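You operate a simulated robot arm through the tools that you are given. There is no shell and no other tool.

The job below is to be done with a simulated robot arm. You get a single attempt, and the scene is never put back.

TASK
Press the coil under the block, then check it in the coil gauge.
Fine: one stroke; lay the block on the pad at D33; leave the table out and the bridge over the coil.

The check looks at the end state, three seconds after you hand in, the way a careful person would. Anything else that was tipped, shoved, dropped, spilled or broken makes it a failure.

THE ROBOT
A 7-joint arm with a two-finger parallel gripper, fixed in place. Base frame: the origin is at the foot of the arm, x ahead of it, y to its left, z up; the work surface is at about z = 720. Units: mm, rad, N and s.
With the tool pointing down near the work surface it reaches from about 100 to 660 mm from the base axis. Its first joint turns from -1.152 to 1.152 rad. Payload 1.57 kg.
The TCP is the grasp point between the finger pads, 30 mm short of the fingertips. In the tool frame z runs along the fingers and y along their closing line. The gripper opens to 80 mm. The fingers are 17 mm wide and 12 mm thick; the gripper's body (40 by 82 mm) begins 80 mm behind the TCP.
Orientation is told as [roll, pitch, yaw] about the base's x, y, z axes, in that order, counted from this pose: with the fingers straight down and closing along the base's y, the tool's x points along the base's -x, its y along +y and its z along -z.

THE INTERFACE
- The arm moves only by the tool jog_arm. Its argument "moves" is a list of rows, each a list of 7 numbers: the shift along the tool's x, y, z in units of 200 mm (1.0 is 200 mm), then the turn, a rotation vector about the tool's x, y, z in units of 120 degrees (1.0 is 120 degrees), then the opening, from 0 (shut) to 1 (fully open). In form: [[x, y, z, rx, ry, rz, grip], ...]. A call has 1 to 20 rows; each row is the pose to reach, as a shift and turn from the pose commanded when the call began, along the tool's axes at that moment. A call with a number of a shift or a turn outside -1 to 1 is refused whole. Each row takes 0.2 s and may step no farther than 50 mm and 0.15 rad from the row before; otherwise, or with a gripper value out of range, the whole call is refused. Where a pose cannot be reached the arm comes as near as it can. A force on the tool above 90 N (or 10 N above the force at the start of the call, whichever is more), or a blocked arm, ends the call early, and 0.2 s more pass. The fingers move at their own pace (about 72 mm/s each) and stop on an object; they squeeze with about 28 N. The grip force told is the motor's: it shows also when the fingers shut on nothing. Time passes only in rows, and 0.2 s behind the last, so rows that repeat a pose let the fingers close. It gives the time, the measured TCP pose, the force on the tool (base axes), the opening and the grip force at its end, in the units of the frame above (readings bear some noise), with the torque about the TCP (base axes, N m) and any sound that the robot's microphone picked up, and new pictures: "views" is both (left out), scene, wrist or none.
- Cameras (640 x 400 px; columns grow to the right, rows downward): "scene" is fixed at [49.8, 425.8, 1436.6]; the picture's right is [-0.85, -0.53, 0.00], its down [-0.28, 0.44, -0.85] and it looks along [0.45, -0.72, -0.52] (base axes); focal length 240 px, centre (320, 200). "wrist" rides on the gripper at [72, -7, -122] in the tool frame; the picture's right is [0.09, 1.00, 0.00], its down [-0.84, 0.08, -0.54] and it looks along [-0.54, 0.05, 0.84] (tool axes); focal length 238 px, centre (320, 200). There is no depth. A picture from a camera that has moved, and an enlarged one, comes with that camera's place and axes in the base frame and with its lens. The place of the scene camera against the robot may be out by one fixed shift of up to 12 mm in any direction.
- inspect(camera, box): a new picture of the part [left, top, right, bottom] of that camera's present view, enlarged. No time passes.
- finish_job(): hands the job in; it is judged then, once.

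Places have to be worked out from the pictures, the camera data and where the tool is seen. Open the gripper and draw the arm clear of the work before you hand the job in, unless the task says otherwise.

The tools are called after "Emit:" as name(argument=value, ...) on one line, values as JSON. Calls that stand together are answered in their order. jog_arm: Moves the arm, as the interface text tells. Its arguments: {"type":"object","properties":{"moves":{"type":"array"},"views":{"type":"string","enum":["both","scene","wrist","none"]}},"required":["moves"]} The other tools are called the same way: inspect (camera, box) takes an enlarged picture of a part of a camera's view; finish_job () hands the job in.

At the start:

```text
time: 0.0
tcp_pos: [281.1, -147.1, 1254.6]
tcp_rot: [0.0, 0.0, 0.0]
contact_force: [-0.1, -0.6, -0.8]
ft_torque: [0.0, 0.02, 0.01]
width: 80.1
grip_force: 0.0
```

scene: 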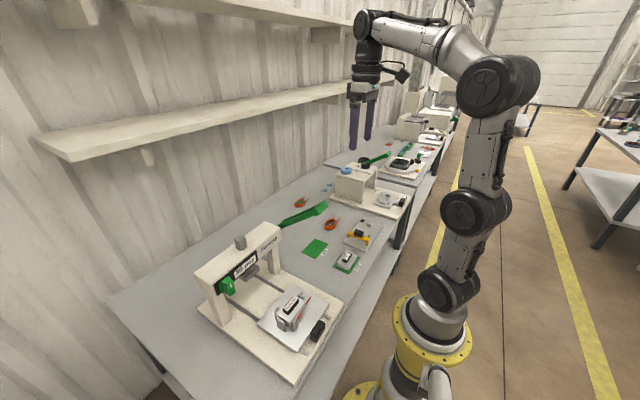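
wrist: 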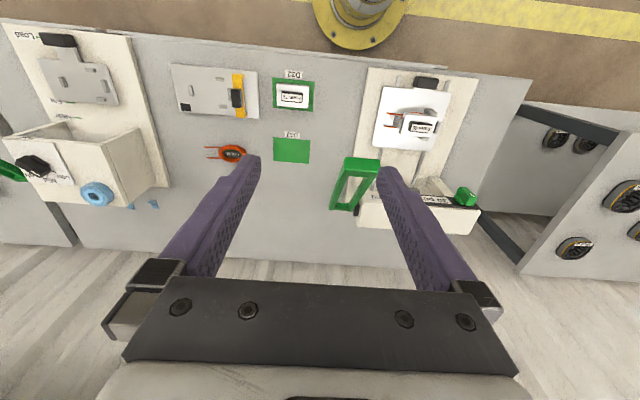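

I'll begin by looking closely at the scene and wrist pictures to identify the press, gauge, block, coil, and pads.

Emit:
inspect(camera="scene", box=[180, 210, 360, 390])

Emit:
inspect(camera="scene", box=[270, 140, 430, 280])

Emit:
inspect(camera="wrist", box=[320, 50, 540, 250])

Emit:
inspect(camera="wrist", box=[140, 40, 340, 200])

Emit:
inspect(camera="wrist", box=[0, 10, 180, 220])

```text
2.22 times, centred on (270, 300) of scene
camera zoom: at [49.8, 425.8, 1436.6], right [-0.85, -0.53, 0.0], down [-0.28, 0.44, -0.85], along [0.45, -0.72, -0.52], focal length 533 px, centre (431, -22)
```

zoom: 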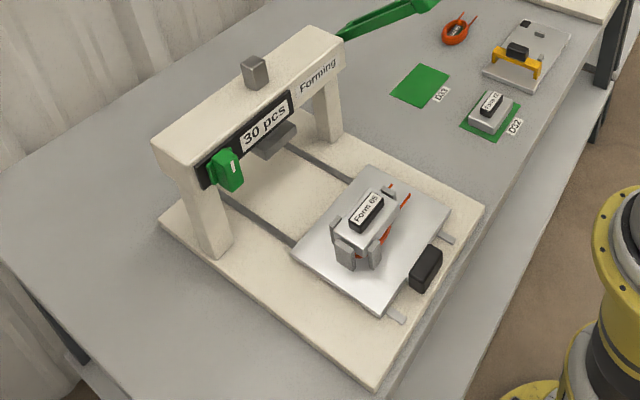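

```text
2.86 times, centred on (350, 210) of scene
camera zoom: at [49.8, 425.8, 1436.6], right [-0.85, -0.53, 0.0], down [-0.28, 0.44, -0.85], along [0.45, -0.72, -0.52], focal length 685 px, centre (234, 171)
```

zoom: 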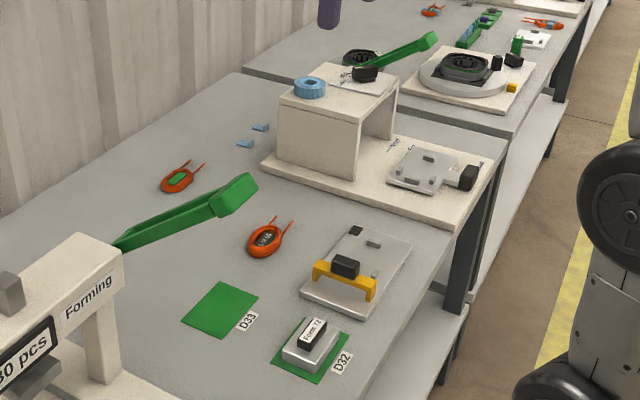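

```text
2.00 times, centred on (430, 150) of wrist
camera zoom: at [209.1, -153.3, 1376.1], right [-0.09, 1.0, 0.0], down [0.84, 0.08, 0.54], along [0.54, 0.05, -0.84], focal length 477 px, centre (100, 300)
```

zoom: 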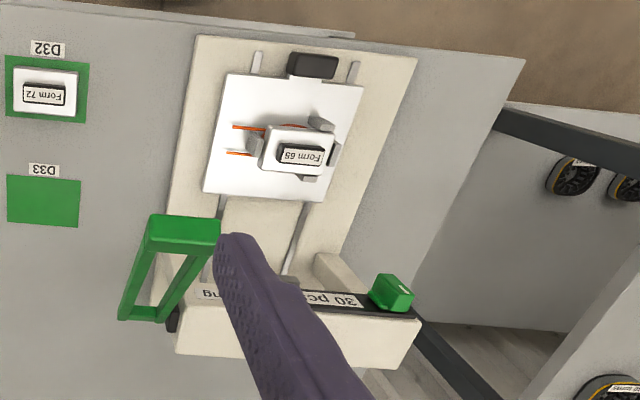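

```text
2.50 times, centred on (240, 120) of wrist
camera zoom: at [209.1, -153.3, 1376.1], right [-0.09, 1.0, 0.0], down [0.84, 0.08, 0.54], along [0.54, 0.05, -0.84], focal length 596 px, centre (520, 400)
```

zoom: 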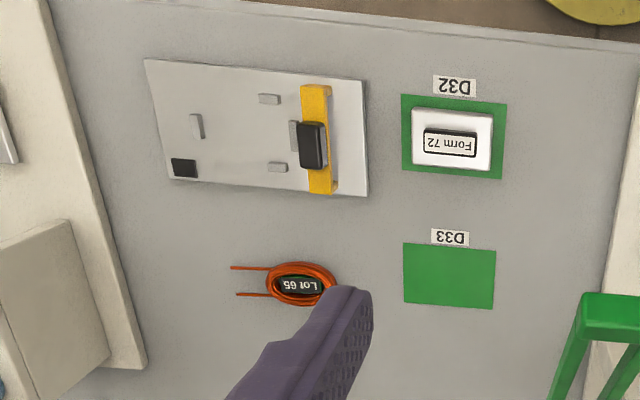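

```text
1.90 times, centred on (90, 115) of wrist
camera zoom: at [209.1, -153.3, 1376.1], right [-0.09, 1.0, 0.0], down [0.84, 0.08, 0.54], along [0.54, 0.05, -0.84], focal length 454 px, centre (758, 362)
```

zoom: 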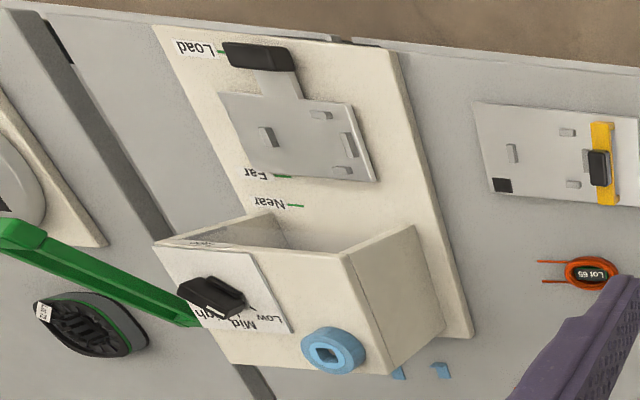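

The press (Forming) with block "Form 65" sits at roughly x 340, y 100. The coil legs stick out toward -y, and the gauge with the yellow bridge is near x 350, y -300. I'll move the camera toward the press for a closer view.

Emit:
jog_arm(moves=[[0.08, 0.19, 0.1, 0, 0, 0, 1], [0.16, 0.38, 0.2, 0, 0, 0, 1], [0.24, 0.57, 0.3, 0, 0, 0, 1], [0.32, 0.76, 0.4, 0, 0, 0, 1], [0.4, 0.95, 0.5, 0, 0, 0, 1]])

```text
time: 1.2
tcp_pos: [200.0, 41.9, 1152.2]
tcp_rot: [-0.001, -0.001, 0.001]
contact_force: [0.4, 0.0, 0.4]
ft_torque: [-0.04, -0.02, -0.01]
width: 80.2
grip_force: 0.1
camera wrist: at [126.4, 36.8, 1273.2], right [-0.09, 1.0, 0.0], down [0.84, 0.08, 0.54], along [0.54, 0.05, -0.84], focal length 238 px, centre (320, 200)
```

scene: 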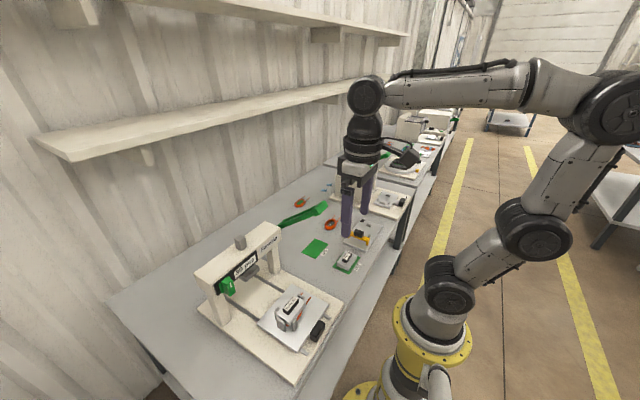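
wrist: 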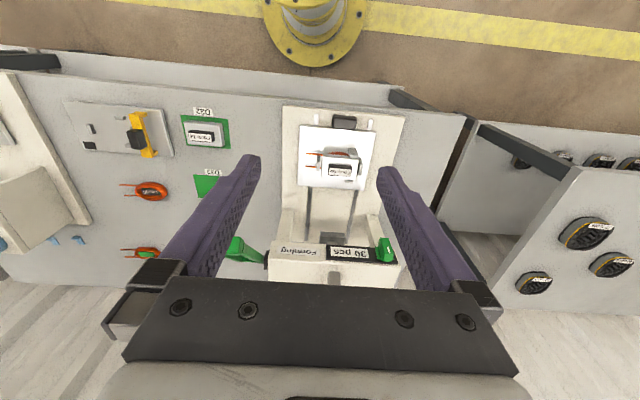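

The press is now near the picture's middle. I'll enlarge it for its details.

Emit:
inspect(camera="wrist", box=[260, 90, 420, 190])

Emit:
inspect(camera="wrist", box=[220, 180, 420, 290])

Emit:
inspect(camera="wrist", box=[60, 90, 240, 270])

Emit:
inspect(camera="scene", box=[190, 215, 330, 315])

Emit:
inspect(camera="scene", box=[240, 270, 360, 370])

```text
4.00 times, centred on (340, 140) of wrist
camera zoom: at [126.4, 36.8, 1273.2], right [-0.09, 1.0, 0.0], down [0.84, 0.08, 0.54], along [0.54, 0.05, -0.84], focal length 953 px, centre (240, 440)
```

zoom: 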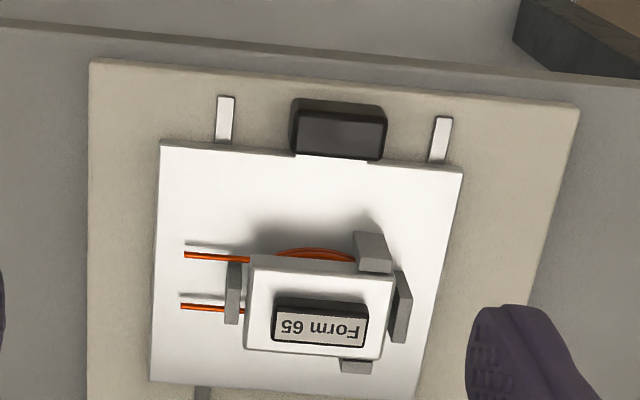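

```text
3.20 times, centred on (320, 235) of wrist
camera zoom: at [126.4, 36.8, 1273.2], right [-0.09, 1.0, 0.0], down [0.84, 0.08, 0.54], along [0.54, 0.05, -0.84], focal length 763 px, centre (320, 88)
```

zoom: 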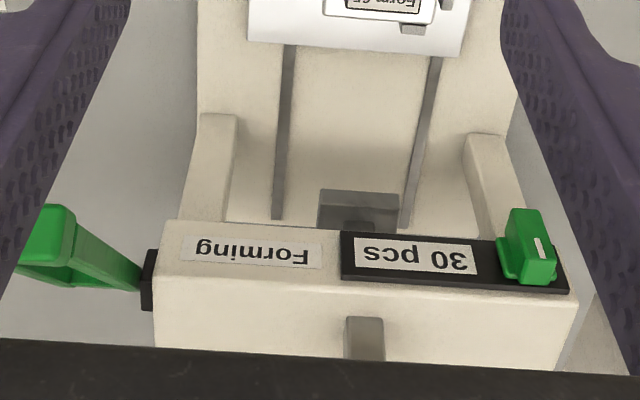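

```text
2.22 times, centred on (150, 180) of wrist
camera zoom: at [126.4, 36.8, 1273.2], right [-0.09, 1.0, 0.0], down [0.84, 0.08, 0.54], along [0.54, 0.05, -0.84], focal length 530 px, centre (698, 244)
```

zoom: 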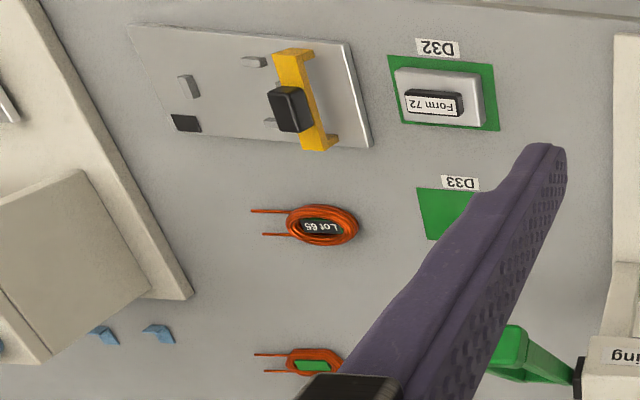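

```text
4.00 times, centred on (260, 265) of scene
camera zoom: at [49.8, 425.8, 1436.6], right [-0.85, -0.53, 0.0], down [-0.28, 0.44, -0.85], along [0.45, -0.72, -0.52], focal length 959 px, centre (560, -60)
```

zoom: 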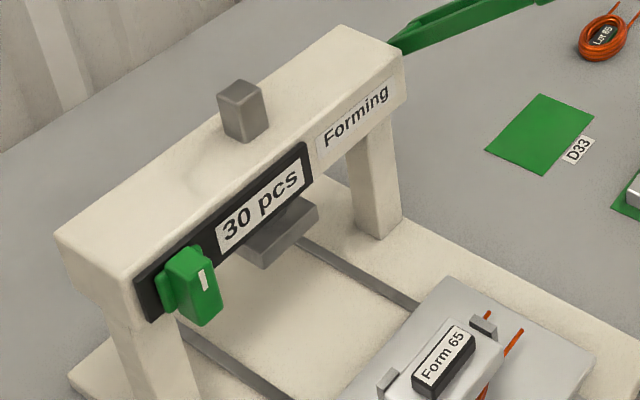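

```text
4.00 times, centred on (300, 320) of scene
camera zoom: at [49.8, 425.8, 1436.6], right [-0.85, -0.53, 0.0], down [-0.28, 0.44, -0.85], along [0.45, -0.72, -0.52], focal length 959 px, centre (400, -280)
```

zoom: 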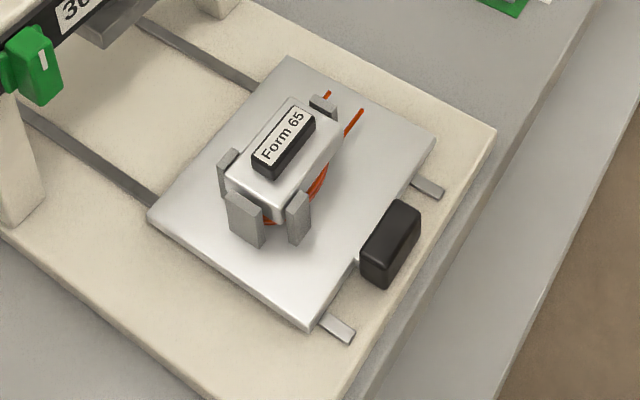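

The press table is out, with the block on the coil in its nest, and the lever hub is at about (516, -42, 923). Next I move over the gauge to see its nest and bridge.

Emit:
jog_arm(moves=[[0, -0.24, 0.05, 0, 0, 0, 1], [0, -0.48, 0.1, 0, 0, 0, 1], [0, -0.72, 0.15, 0, 0, 0, 1], [0, -0.96, 0.2, 0, 0, 0, 1]], views="wrist")

Emit:
jog_arm(moves=[[0, -0.24, 0.05, 0, 0, 0, 1], [0, -0.48, 0.1, 0, 0, 0, 1], [0, -0.72, 0.15, 0, 0, 0, 1], [0, -0.96, 0.2, 0, 0, 0, 1]], views="both")

```text
time: 2.2
tcp_pos: [203.5, -146.5, 1115.8]
tcp_rot: [0.0, 0.001, -0.002]
contact_force: [0.4, 0.1, 0.4]
ft_torque: [0.04, -0.04, -0.03]
width: 80.0
grip_force: 0.0
camera wrist: at [131.2, -153.2, 1236.4], right [-0.09, 1.0, 0.0], down [0.84, 0.08, 0.54], along [0.54, 0.05, -0.84], focal length 238 px, centre (320, 200)
```

wrist: 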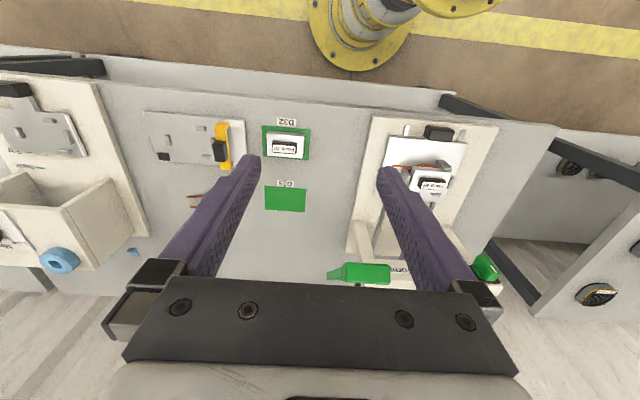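

```text
time: 3.2
tcp_pos: [197.6, -341.2, 1073.7]
tcp_rot: [0.0, 0.001, 0.0]
contact_force: [0.8, -0.5, -0.5]
ft_torque: [-0.03, -0.02, 0.01]
width: 80.1
grip_force: 0.0
camera wrist: at [126.1, -348.3, 1195.1], right [-0.09, 1.0, 0.0], down [0.84, 0.08, 0.54], along [0.54, 0.05, -0.84], focal length 238 px, centre (320, 200)
```

scene: 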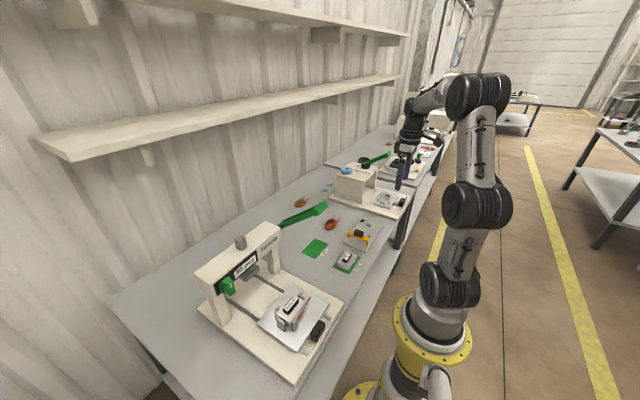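
wrist: 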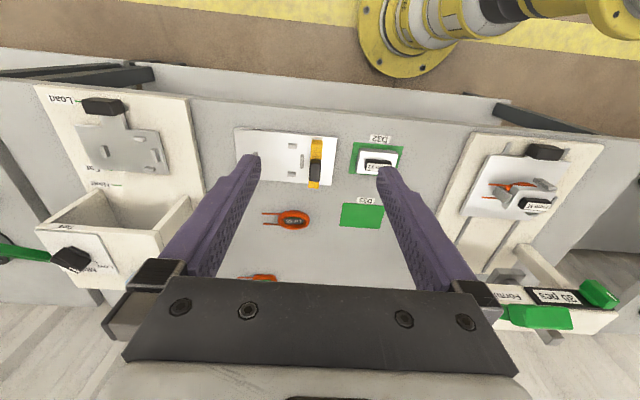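

Emit:
inspect(camera="wrist", box=[225, 115, 345, 195])

Emit:
inspect(camera="wrist", box=[440, 120, 640, 345])

Emit:
inspect(camera="wrist", box=[20, 80, 210, 290])

Emit:
inspect(camera="scene", box=[325, 150, 425, 230])

Emit:
inspect(camera="scene", box=[310, 210, 390, 280])

Emit:
inspect(camera="wrist", box=[250, 190, 400, 290])

```text
5.00 times, centred on (285, 155) of wrist
camera zoom: at [126.1, -348.3, 1195.1], right [-0.09, 1.0, 0.0], down [0.84, 0.08, 0.54], along [0.54, 0.05, -0.84], focal length 1192 px, centre (495, 425)
```

zoom: 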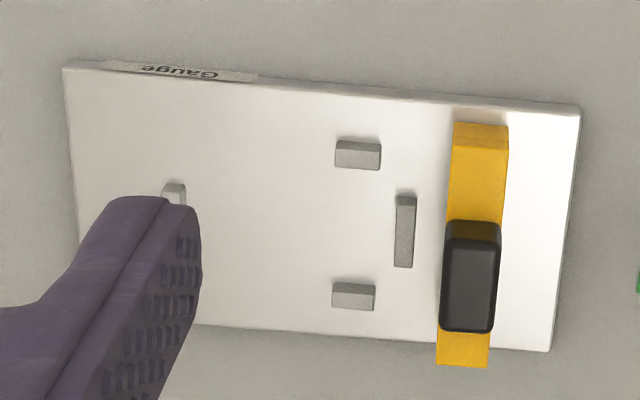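

```text
1.78 times, centred on (540, 232) of wrist
camera zoom: at [126.1, -348.3, 1195.1], right [-0.09, 1.0, 0.0], down [0.84, 0.08, 0.54], along [0.54, 0.05, -0.84], focal length 424 px, centre (-71, 142)
```

zoom: 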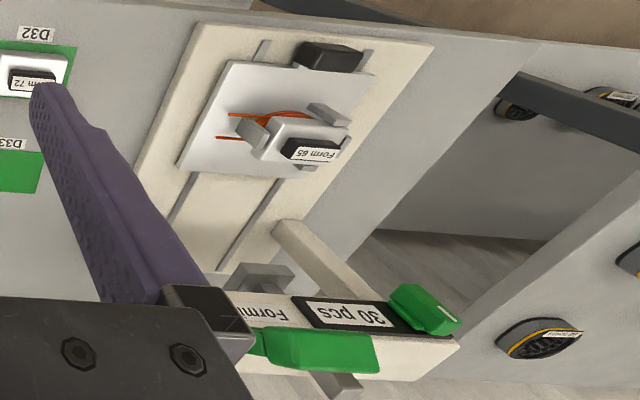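

```text
1.90 times, centred on (115, 185) of wrist
camera zoom: at [126.1, -348.3, 1195.1], right [-0.09, 1.0, 0.0], down [0.84, 0.08, 0.54], along [0.54, 0.05, -0.84], focal length 454 px, centre (710, 229)
```

zoom: 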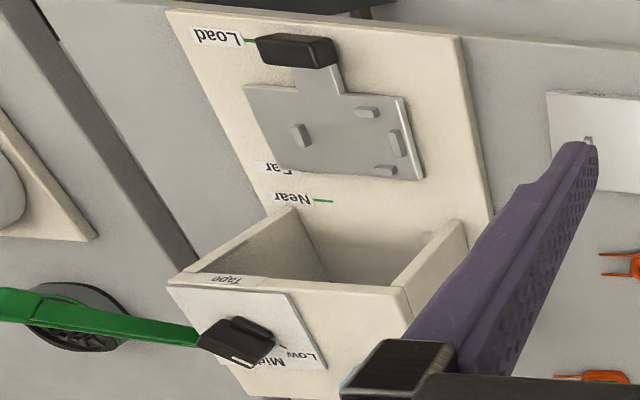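

```text
5.00 times, centred on (375, 190) of scene
camera zoom: at [49.8, 425.8, 1436.6], right [-0.85, -0.53, 0.0], down [-0.28, 0.44, -0.85], along [0.45, -0.72, -0.52], focal length 1198 px, centre (45, 250)
```

zoom: 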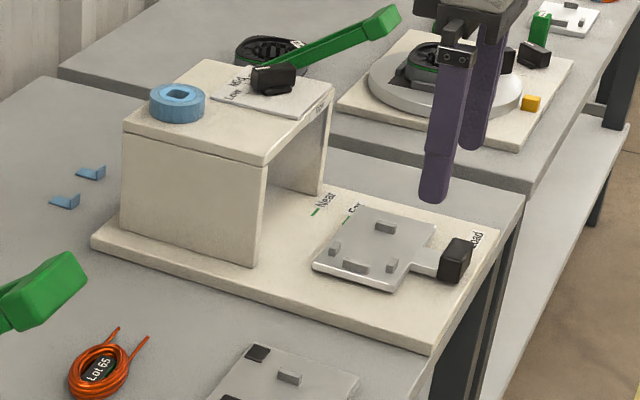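

```text
5.71 times, centred on (350, 245) of scene
camera zoom: at [49.8, 425.8, 1436.6], right [-0.85, -0.53, 0.0], down [-0.28, 0.44, -0.85], along [0.45, -0.72, -0.52], focal length 1370 px, centre (149, -57)
```

zoom: 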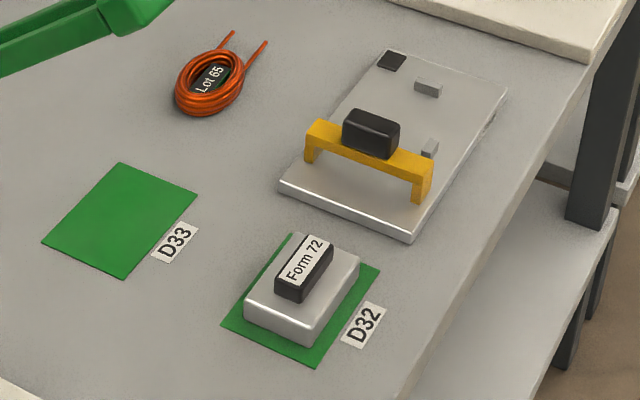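

```text
4.00 times, centred on (325, 240) of wrist
camera zoom: at [126.1, -348.3, 1195.1], right [-0.09, 1.0, 0.0], down [0.84, 0.08, 0.54], along [0.54, 0.05, -0.84], focal length 953 px, centre (300, 40)
```

zoom: 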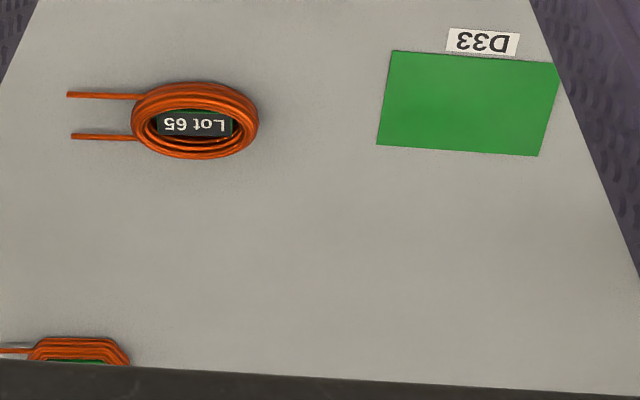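

The gauge plate lies at x 273–384, y -505 to -300. Its nest posts are at about y -462 to -367, and the yellow bridge is at its +y end. I'm going back to the press for a close view of the block, posts and handle.

Emit:
jog_arm(moves=[[0, 0.24, 0.05, 0, 0, 0, 1], [0, 0.48, 0.1, 0, 0, 0, 1], [0, 0.72, 0.15, 0, 0, 0, 1], [0, 0.96, 0.2, 0, 0, 0, 1]], views="none")

Emit:
jog_arm(moves=[[-0.02, 0.23, 0.05, 0, 0, 0, 1], [-0.05, 0.46, 0.1, 0, 0, 0, 1], [-0.08, 0.69, 0.16, 0, 0, 0, 1], [-0.11, 0.92, 0.25, 0, 0, 0, 1], [-0.11, 1.0, 0.45, 0, 0, 0, 1]], views="both")

```text
time: 4.2
tcp_pos: [202.1, -146.6, 1034.3]
tcp_rot: [-0.001, -0.001, -0.002]
contact_force: [-0.9, 0.3, 1.1]
ft_torque: [-0.04, -0.02, 0.02]
width: 79.8
grip_force: 0.2
```

```text
time: 5.4
tcp_pos: [222.2, 51.5, 944.0]
tcp_rot: [-0.001, -0.001, 0.001]
contact_force: [0.3, 0.2, 0.4]
ft_torque: [0.01, -0.07, 0.01]
width: 80.2
grip_force: 0.1
camera wrist: at [149.8, 46.8, 1064.4], right [-0.09, 1.0, 0.0], down [0.84, 0.08, 0.54], along [0.54, 0.05, -0.84], focal length 238 px, centre (320, 200)
```

scene: 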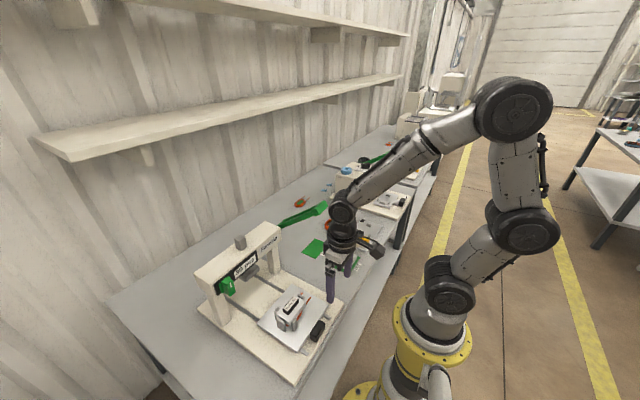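
wrist: 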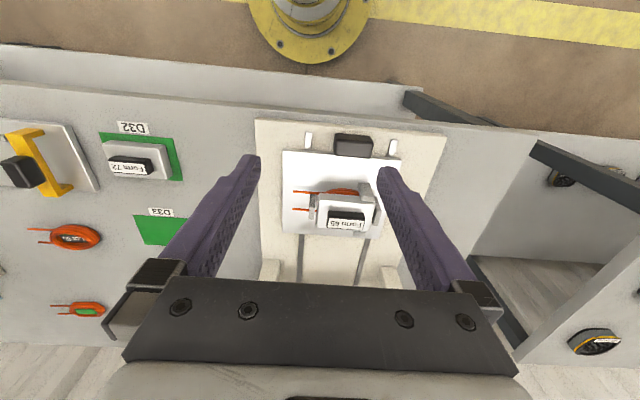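

Emit:
inspect(camera="wrist", box=[260, 120, 420, 240])

Emit:
inspect(camera="wrist", box=[280, 170, 390, 245])

Emit:
inspect(camera="scene", box=[255, 275, 345, 345])

Emit:
inspect(camera="scene", box=[260, 190, 340, 250])

```text
3.33 times, centred on (340, 180) of wrist
camera zoom: at [149.8, 46.8, 1064.4], right [-0.09, 1.0, 0.0], down [0.84, 0.08, 0.54], along [0.54, 0.05, -0.84], focal length 794 px, centre (253, 267)
```

zoom: 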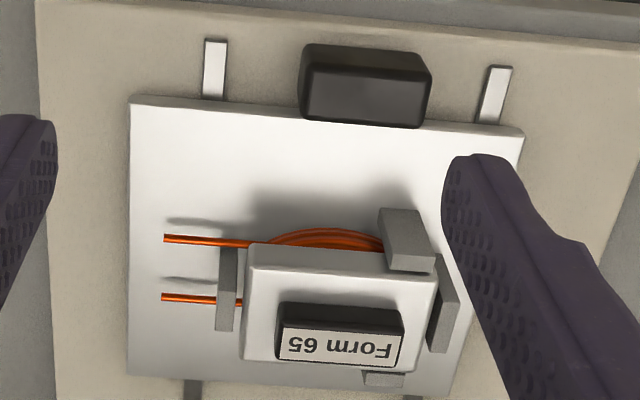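

```text
5.33 times, centred on (335, 208) of wrist
camera zoom: at [149.8, 46.8, 1064.4], right [-0.09, 1.0, 0.0], down [0.84, 0.08, 0.54], along [0.54, 0.05, -0.84], focal length 1271 px, centre (240, 160)
```

zoom: 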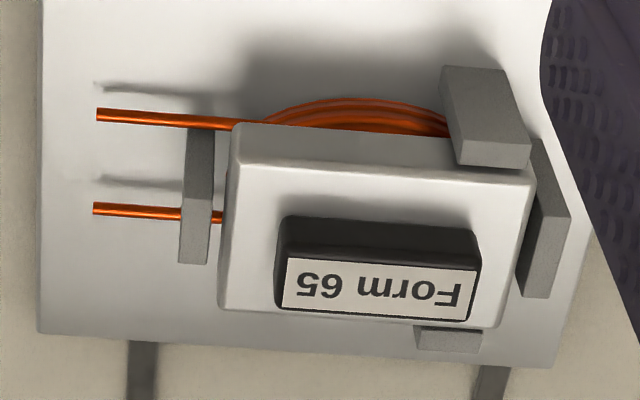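

```text
5.71 times, centred on (300, 310) of scene
camera zoom: at [49.8, 425.8, 1436.6], right [-0.85, -0.53, 0.0], down [-0.28, 0.44, -0.85], along [0.45, -0.72, -0.52], focal length 1370 px, centre (434, -429)
```

zoom: 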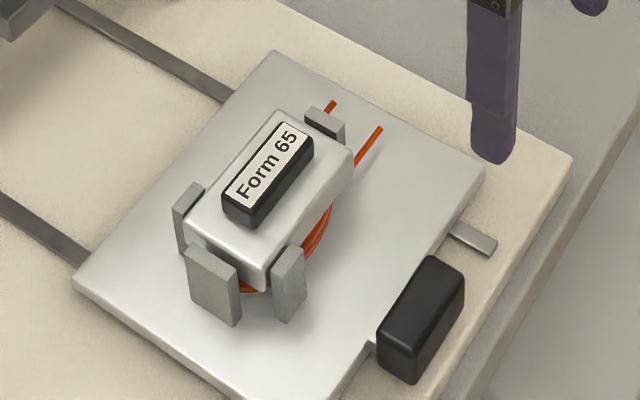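

```text
6.67 times, centred on (300, 220) of scene
camera zoom: at [49.8, 425.8, 1436.6], right [-0.85, -0.53, 0.0], down [-0.28, 0.44, -0.85], along [0.45, -0.72, -0.52], focal length 1598 px, centre (453, 67)
```

zoom: 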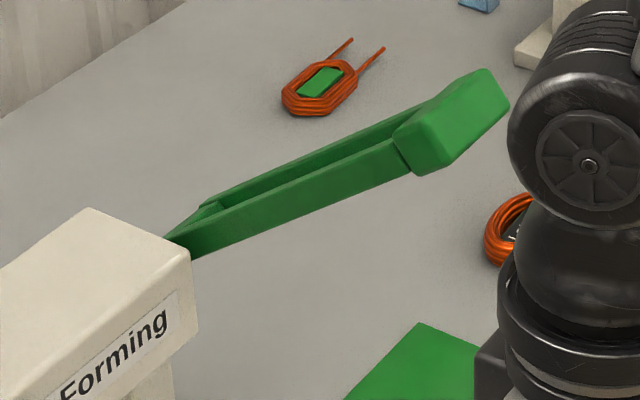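

From two views the table spans x 278–430, its handle is centred near (258, 102, 753), and the block is centred near (353, 102) with its knob top near z 800. Next I'll get a clear view of the green lever's end bar.

Emit:
jog_arm(moves=[[0, 0, -0.22, 0, 0, 0, 1], [0, -0.1, -0.44, 0, 0, 0, 1], [0, -0.25, -0.64, 0, 0, 0, 1], [0, -0.4, -0.84, 0, 0, 0, 1], [0, -0.53, -0.95, 0, 0, 0, 1], [0, -0.53, -0.95, 0, 0, 0, 1]], views="both")

```text
time: 6.8
tcp_pos: [224.3, -55.7, 1135.0]
tcp_rot: [0.001, -0.001, -0.001]
contact_force: [0.2, -0.1, 0.5]
ft_torque: [-0.01, 0.01, 0.03]
width: 80.1
grip_force: 0.1
camera wrist: at [150.8, -61.1, 1256.4], right [-0.09, 1.0, 0.0], down [0.84, 0.08, 0.54], along [0.54, 0.05, -0.84], focal length 238 px, centre (320, 200)
```

scene: 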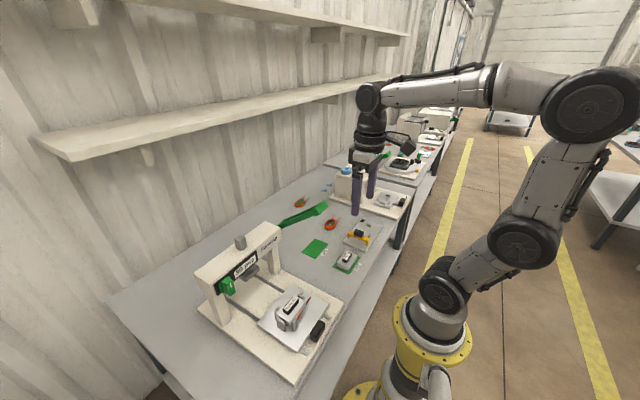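
wrist: 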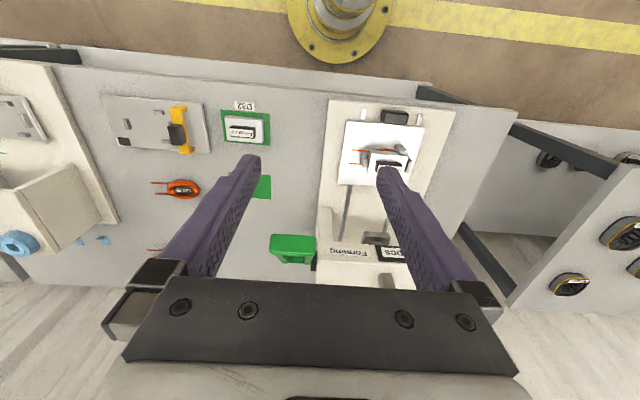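

Emit:
inspect(camera="wrist", box=[250, 220, 330, 285])

Emit:
inspect(camera="wrist", box=[310, 90, 440, 290])

Emit:
inspect(camera="wrist", box=[95, 90, 215, 165])

```text
6.15 times, centred on (290, 252) of wrist
camera zoom: at [150.8, -61.1, 1256.4], right [-0.09, 1.0, 0.0], down [0.84, 0.08, 0.54], along [0.54, 0.05, -0.84], focal length 1467 px, centre (505, -123)
```

zoom: 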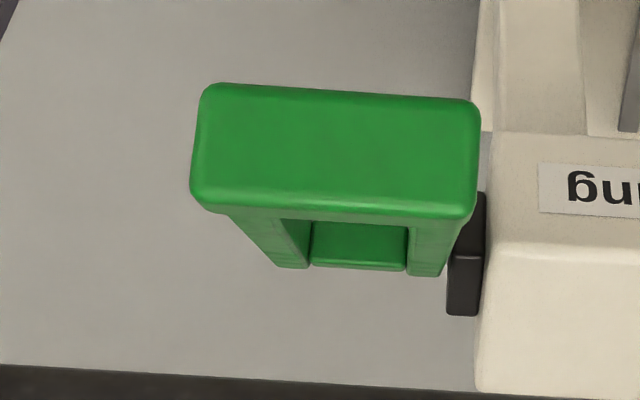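

```text
2.00 times, centred on (375, 190) of wrist
camera zoom: at [150.8, -61.1, 1256.4], right [-0.09, 1.0, 0.0], down [0.84, 0.08, 0.54], along [0.54, 0.05, -0.84], focal length 477 px, centre (210, 220)
```

zoom: 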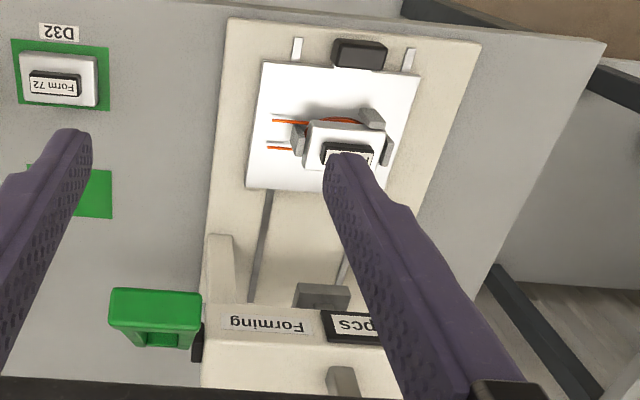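

```text
5.33 times, centred on (155, 128) of wrist
camera zoom: at [150.8, -61.1, 1256.4], right [-0.09, 1.0, 0.0], down [0.84, 0.08, 0.54], along [0.54, 0.05, -0.84], focal length 1271 px, centre (1200, 587)
```

zoom: 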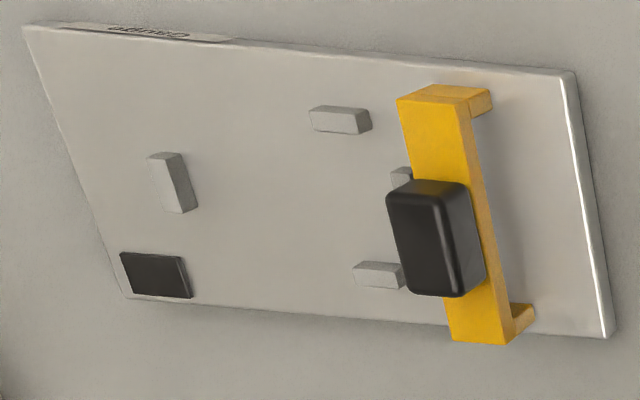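

The lever's end bar is centred near (355, -76, 1043) and is about 56 mm wide in y. First I'll take the table handle: I move above it, tilting the tool 20° so the wrist stays clear of the press beam.

Emit:
jog_arm(moves=[[0, 0.13, 0.16, 0, -0.027, 0, 1], [0, 0.26, 0.32, 0, -0.055, 0, 1], [0, 0.39, 0.48, 0, -0.083, 0, 1], [0, 0.52, 0.64, 0, -0.111, 0, 1], [0, 0.65, 0.8, 0, -0.139, 0, 1], [-0.0, 0.785, 0.95, 0, -0.1667, 0, 1], [-0.0, 0.785, 0.95, 0, -0.1667, 0, 1]], views="both")

```text
time: 8.4
tcp_pos: [225.1, 101.5, 945.8]
tcp_rot: [0.0, -0.349, 0.003]
contact_force: [-0.4, -0.1, -0.6]
ft_torque: [0.0, -0.02, -0.04]
width: 79.7
grip_force: 0.1
camera wrist: at [115.9, 96.1, 1035.2], right [-0.09, 1.0, -0.03], down [0.6, 0.08, 0.8], along [0.8, 0.05, -0.6], focal length 238 px, centre (320, 200)
```

scene: 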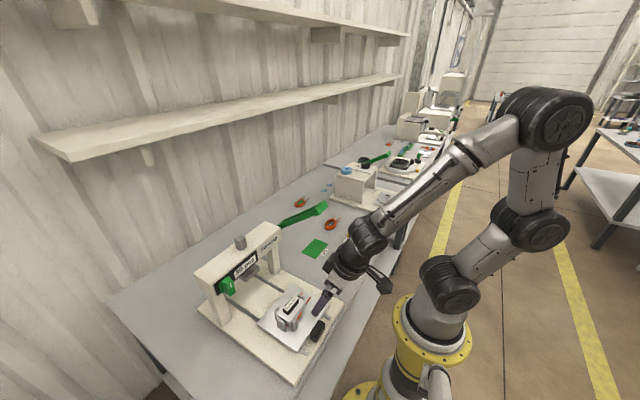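
wrist: 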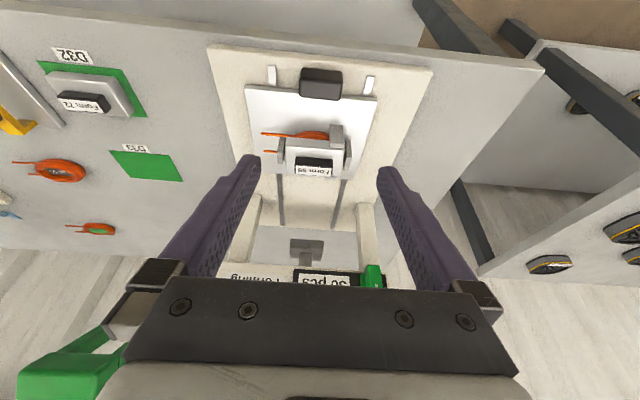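

The tool is tilted above the handle and nothing is touching. I'll zoom in to refine the handle and nest geometry.

Emit:
inspect(camera="wrist", box=[240, 55, 400, 185])

Emit:
inspect(camera="wrist", box=[230, 180, 400, 290])

```text
3.08 times, centred on (320, 120) of wrist
camera zoom: at [115.9, 96.1, 1035.2], right [-0.09, 1.0, -0.03], down [0.6, 0.08, 0.8], along [0.8, 0.05, -0.6], focal length 733 px, centre (320, 446)
```

zoom: 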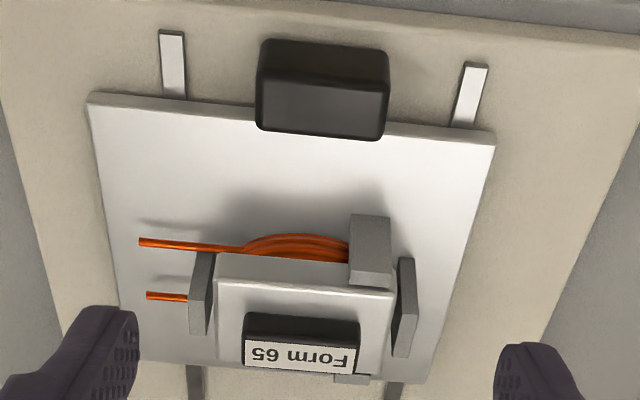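

```text
3.64 times, centred on (315, 235) of wrist
camera zoom: at [115.9, 96.1, 1035.2], right [-0.09, 1.0, -0.03], down [0.6, 0.08, 0.8], along [0.8, 0.05, -0.6], focal length 867 px, centre (338, 73)
```

zoom: 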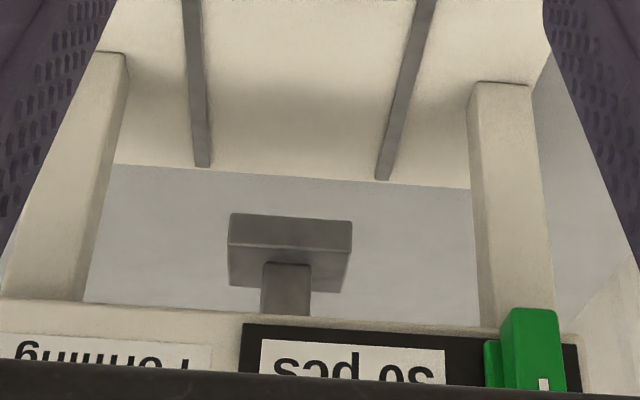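

The handle measures x 250–269, y 76–125, with its top at about z 773. I'll descend along the tool with open fingers either side of it, then close.

Emit:
jog_arm(moves=[[0.043, 0, 0.216, 0, 0, 0, 1], [0.085, 0, 0.432, 0, 0, 0, 1], [0.128, 0, 0.648, 0, 0, 0, 1], [0.15, 0, 0.76, 0, 0, 0, 1], [0.1705, 0, 0.864, 0, 0, 0, 1], [0.1705, 0, 0.864, 0, 0, 0, 1]], views="both")

```text
time: 9.8
tcp_pos: [249.8, 101.8, 768.8]
tcp_rot: [0.0, -0.35, 0.003]
contact_force: [-35.9, -9.0, 59.6]
ft_torque: [-0.3, 0.99, 0.45]
width: 79.7
grip_force: 0.1
camera wrist: at [140.6, 95.6, 857.8], right [-0.09, 1.0, -0.03], down [0.6, 0.08, 0.8], along [0.8, 0.05, -0.6], focal length 238 px, centre (320, 200)
```

scene: 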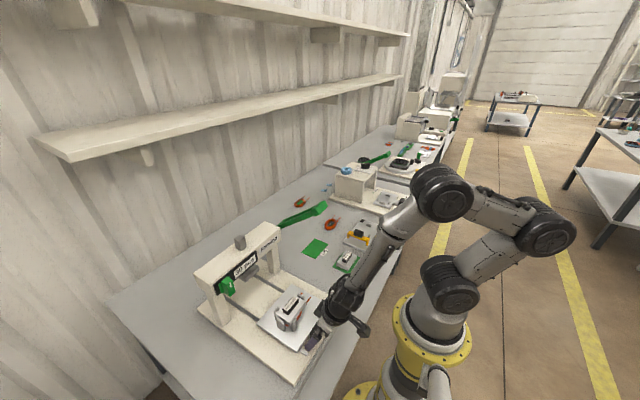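
wrist: 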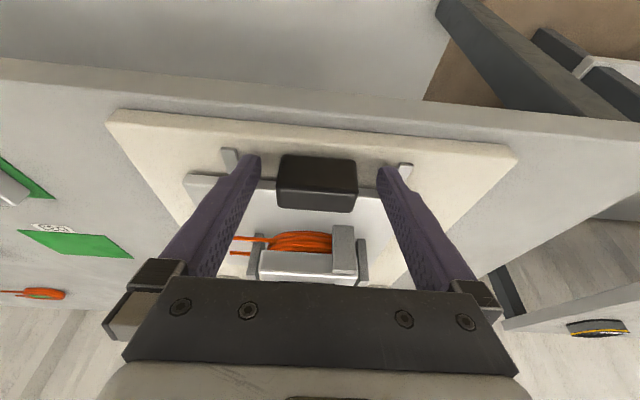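

The fingertips straddle the handle but press on the base plate at about 60 N. I'll lift 8 mm and then close on the handle.

Emit:
jog_arm(moves=[[-0.0137, 0, -0.0376, 0, 0, 0, 1], [-0.0137, 0, -0.0376, 0, 0, 0, 1]], views="wrist")

```text
time: 10.4
tcp_pos: [251.0, 101.4, 777.2]
tcp_rot: [0.001, -0.35, 0.0]
contact_force: [-0.5, 0.4, 0.1]
ft_torque: [-0.02, -0.01, 0.01]
width: 79.8
grip_force: 0.0
camera wrist: at [141.0, 95.9, 865.8], right [-0.09, 1.0, -0.03], down [0.6, 0.08, 0.8], along [0.79, 0.05, -0.61], focal length 238 px, centre (320, 200)
```

wrist: 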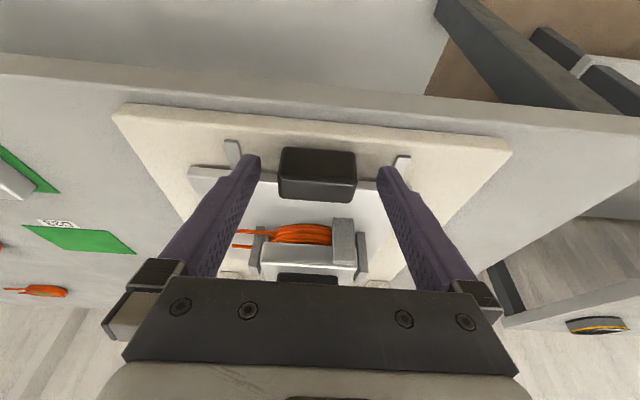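

Contact is free and the handle is centred between the fingers. Closing on it.

Emit:
jog_arm(moves=[[0, 0, 0, 0, 0, 0, 0.5], [0, 0, 0, 0, 0, 0, 0.3], [0, 0, 0, 0, 0, 0, 0.3], [0, 0, 0, 0, 0, 0, 0.3]], views="wrist")

```text
time: 11.4
tcp_pos: [249.8, 100.1, 777.3]
tcp_rot: [-0.002, -0.349, 0.001]
contact_force: [7.5, -21.0, 0.4]
ft_torque: [0.34, -0.16, 0.4]
width: 50.0
grip_force: 44.7
camera wrist: at [141.0, 94.8, 865.9], right [-0.08, 1.0, -0.04], down [0.6, 0.08, 0.8], along [0.79, 0.05, -0.61], focal length 238 px, centre (320, 200)
```

wrist: 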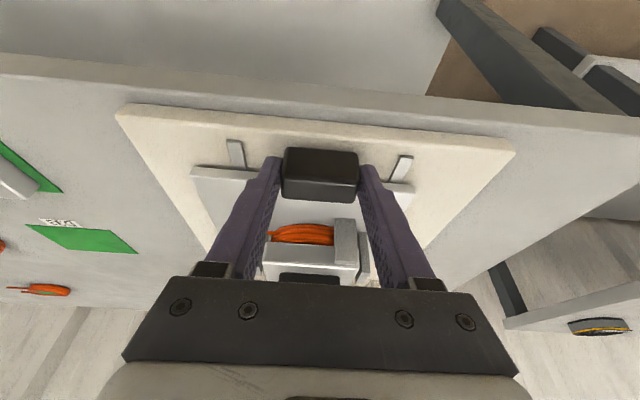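

The handle is held at 50 mm width, with a small sideways load that I'll ease by shifting -2.5 mm in y. Now I slide the table in gently, checking forces.

Emit:
jog_arm(moves=[[0, -0.0125, 0, 0, 0, 0, 0.3], [-0.0235, -0.0125, 0.0086, 0, 0, 0, 0.3], [-0.0705, -0.0125, 0.0257, 0, 0, 0, 0.3], [-0.1269, -0.0125, 0.0462, 0, 0, 0, 0.3], [-0.188, -0.0125, 0.0684, 0, 0, 0, 0.3], [-0.2491, -0.0125, 0.0906, 0, 0, 0, 0.3], [-0.3102, -0.0125, 0.1129, 0, 0, 0, 0.3], [-0.3713, -0.0125, 0.1351, 0, 0, 0, 0.3], [-0.4324, -0.0125, 0.1573, 0, 0, 0, 0.3], [-0.4935, -0.0125, 0.1796, 0, 0, 0, 0.3], [-0.5405, -0.0125, 0.1967, 0, 0, 0, 0.3], [-0.564, -0.0125, 0.2052, 0, 0, 0, 0.3]], views="both")

```text
time: 14.0
tcp_pos: [369.9, 99.7, 777.6]
tcp_rot: [0.001, -0.349, 0.004]
contact_force: [-2.3, 28.7, -30.8]
ft_torque: [0.03, -0.61, -0.13]
width: 49.8
grip_force: 45.3
camera wrist: at [260.0, 93.7, 866.7], right [-0.09, 1.0, -0.03], down [0.6, 0.08, 0.8], along [0.79, 0.05, -0.61], focal length 238 px, centre (320, 200)
```

scene: 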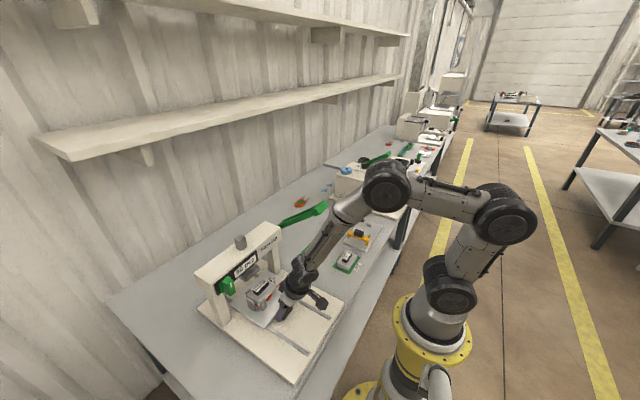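
wrist: 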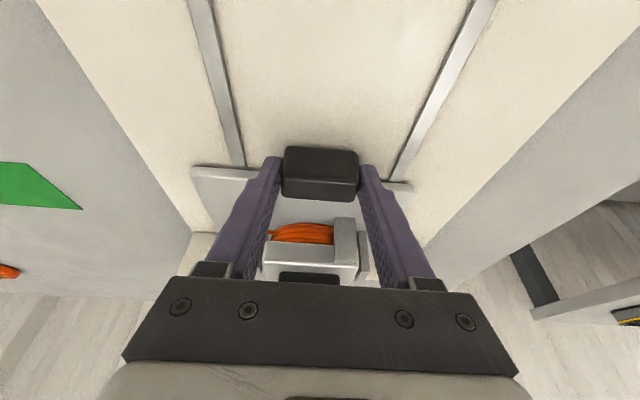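

The table slid 120 mm smoothly; small side and vertical loads show a 1–2 mm misfit, which I'll ease. I continue the remaining ~50 mm carefully, watching for the stop.

Emit:
jog_arm(moves=[[0.0026, 0.006, 0.007, 0, 0, 0, 0.3], [-0.0256, 0.006, 0.0173, 0, 0, 0, 0.3], [-0.082, 0.006, 0.0378, 0, 0, 0, 0.3], [-0.129, 0.006, 0.0549, 0, 0, 0, 0.3], [-0.1666, 0.006, 0.0686, 0, 0, 0, 0.3], [-0.1948, 0.006, 0.0788, 0, 0, 0, 0.3]], views="both")

```text
time: 15.4
tcp_pos: [413.1, 99.6, 777.8]
tcp_rot: [-0.003, -0.351, 0.0]
contact_force: [-2.0, 7.6, -7.5]
ft_torque: [0.07, 0.65, 0.37]
width: 50.4
grip_force: 44.8
camera wrist: at [303.2, 94.4, 866.8], right [-0.09, 1.0, -0.03], down [0.6, 0.08, 0.8], along [0.79, 0.05, -0.61], focal length 238 px, centre (320, 200)
```

scene: 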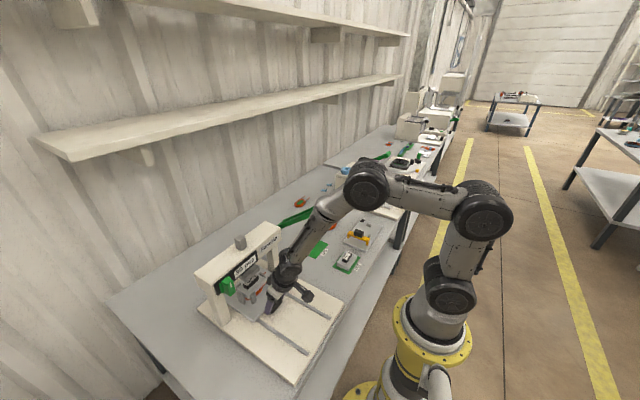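
wrist: 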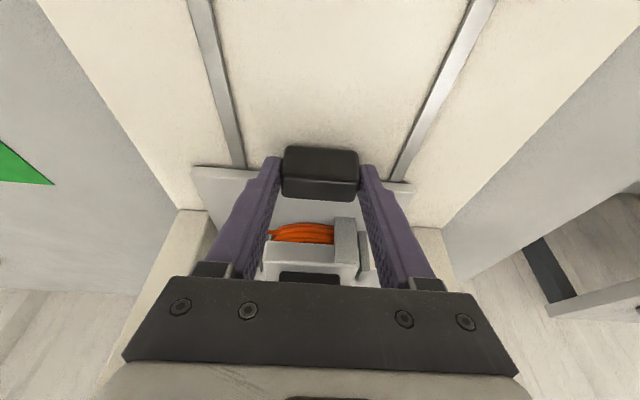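

Emit:
inspect(camera="scene", box=[190, 210, 330, 330])

```text
3.33 times, centred on (260, 270) of scene
camera zoom: at [49.9, 426.0, 1436.5], right [-0.85, -0.53, 0.0], down [-0.28, 0.44, -0.85], along [0.45, -0.72, -0.52], focal length 799 px, centre (520, -33)
```

zoom: 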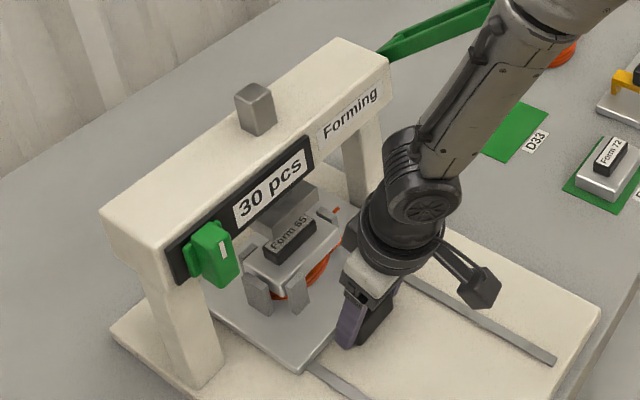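

The block is entering under the ram and the wrist is clear of the beam and lever. I continue in 3–4 mm steps to find the stop.

Emit:
jog_arm(moves=[[-0.0188, 0, 0.0068, 0, 0, 0, 0.3], [-0.0376, 0, 0.0137, 0, 0, 0, 0.3], [-0.0564, 0, 0.0205, 0, 0, 0, 0.3], [-0.0705, 0, 0.0257, 0, 0, 0, 0.3], [-0.0799, 0, 0.0291, 0, 0, 0, 0.3]], views="both")

```text
time: 16.6
tcp_pos: [426.5, 100.7, 775.9]
tcp_rot: [-0.002, -0.343, 0.0]
contact_force: [-24.8, 6.1, 4.1]
ft_torque: [0.81, -0.08, 0.39]
width: 50.1
grip_force: 30.0
camera wrist: at [318.0, 94.3, 865.4], right [-0.09, 1.0, -0.03], down [0.61, 0.08, 0.79], along [0.79, 0.05, -0.61], focal length 238 px, centre (320, 200)
```

scene: 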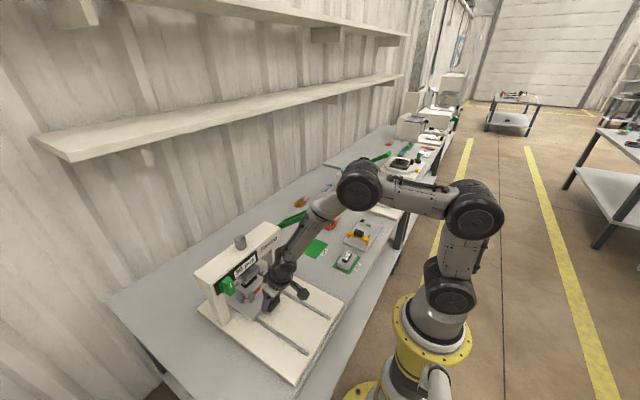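
wrist: 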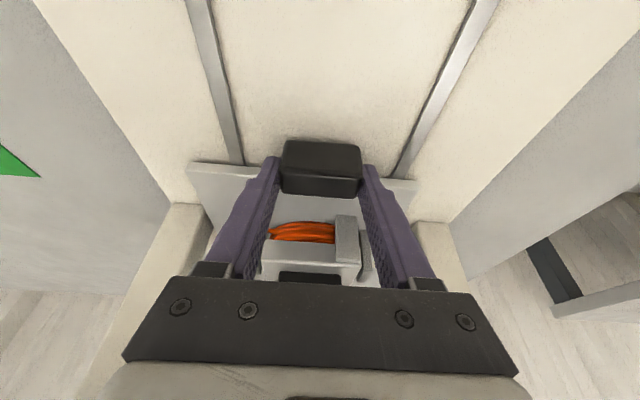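

The table is against its stop: force is -25 N in x and the handle grasp is near x 426. I'll ease off, open the fingers and back out along the tool axis.

Emit:
jog_arm(moves=[[0.01, 0, -0.0034, 0, 0, 0, 0.3], [0.01, 0, -0.0034, 0, 0, 0, 1], [0.01, 0, -0.0034, 0, 0, 0, 1], [0.01, 0, -0.0034, 0, 0, 0, 1], [0.01, 0, -0.1, 0, 0, 0, 1], [0.01, 0, -0.3, 0, 0, 0, 1], [0.01, 0, -0.5, 0, 0, 0, 1]], views="both")

```text
time: 18.2
tcp_pos: [391.9, 100.5, 875.8]
tcp_rot: [0.0, -0.351, 0.0]
contact_force: [0.0, 0.0, -0.9]
ft_torque: [-0.04, -0.01, -0.02]
width: 80.2
grip_force: 0.1
camera wrist: at [282.8, 95.4, 964.4], right [-0.09, 1.0, -0.03], down [0.6, 0.08, 0.8], along [0.79, 0.05, -0.61], focal length 238 px, centre (320, 200)
```

scene: 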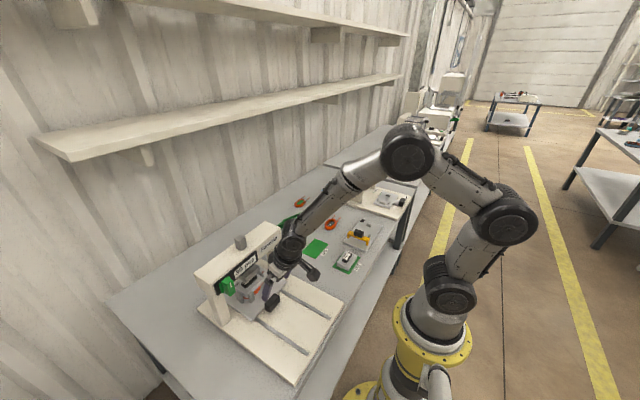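
wrist: 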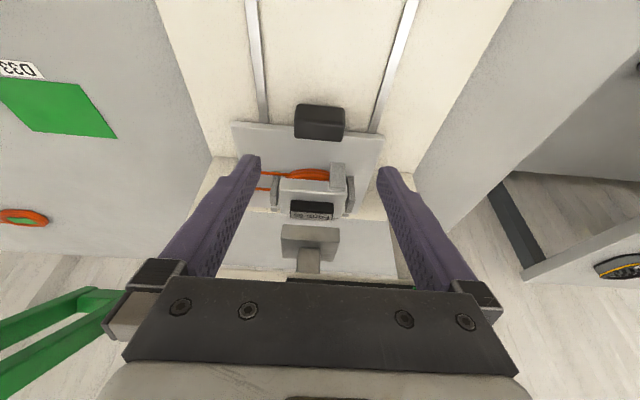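

Emit:
inspect(camera="wrist", box=[230, 90, 400, 285])

Emit:
inspect(camera="scene", box=[190, 220, 310, 330])

```text
2.05 times, centred on (315, 188) of wrist
camera zoom: at [282.8, 95.4, 964.4], right [-0.09, 1.0, -0.03], down [0.6, 0.08, 0.8], along [0.79, 0.05, -0.61], focal length 489 px, centre (330, 226)
```

zoom: 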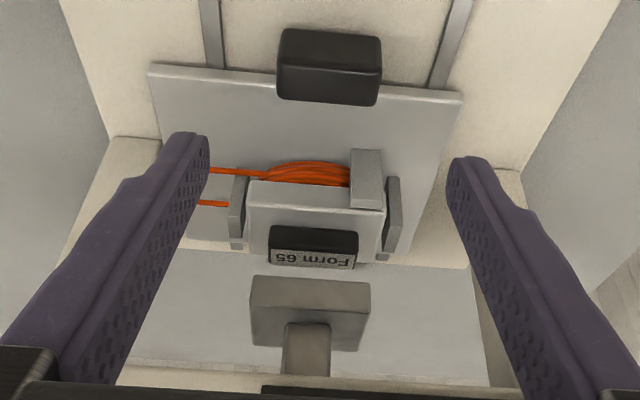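

```text
3.64 times, centred on (250, 275) of scene
camera zoom: at [49.8, 425.8, 1436.6], right [-0.85, -0.53, 0.0], down [-0.28, 0.44, -0.85], along [0.45, -0.72, -0.52], focal length 872 px, centre (574, -73)
```

zoom: 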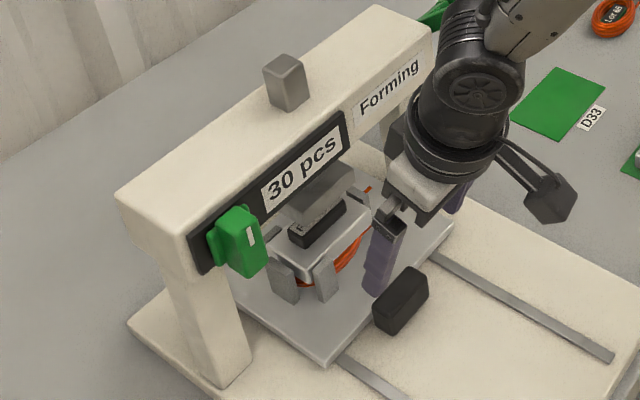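

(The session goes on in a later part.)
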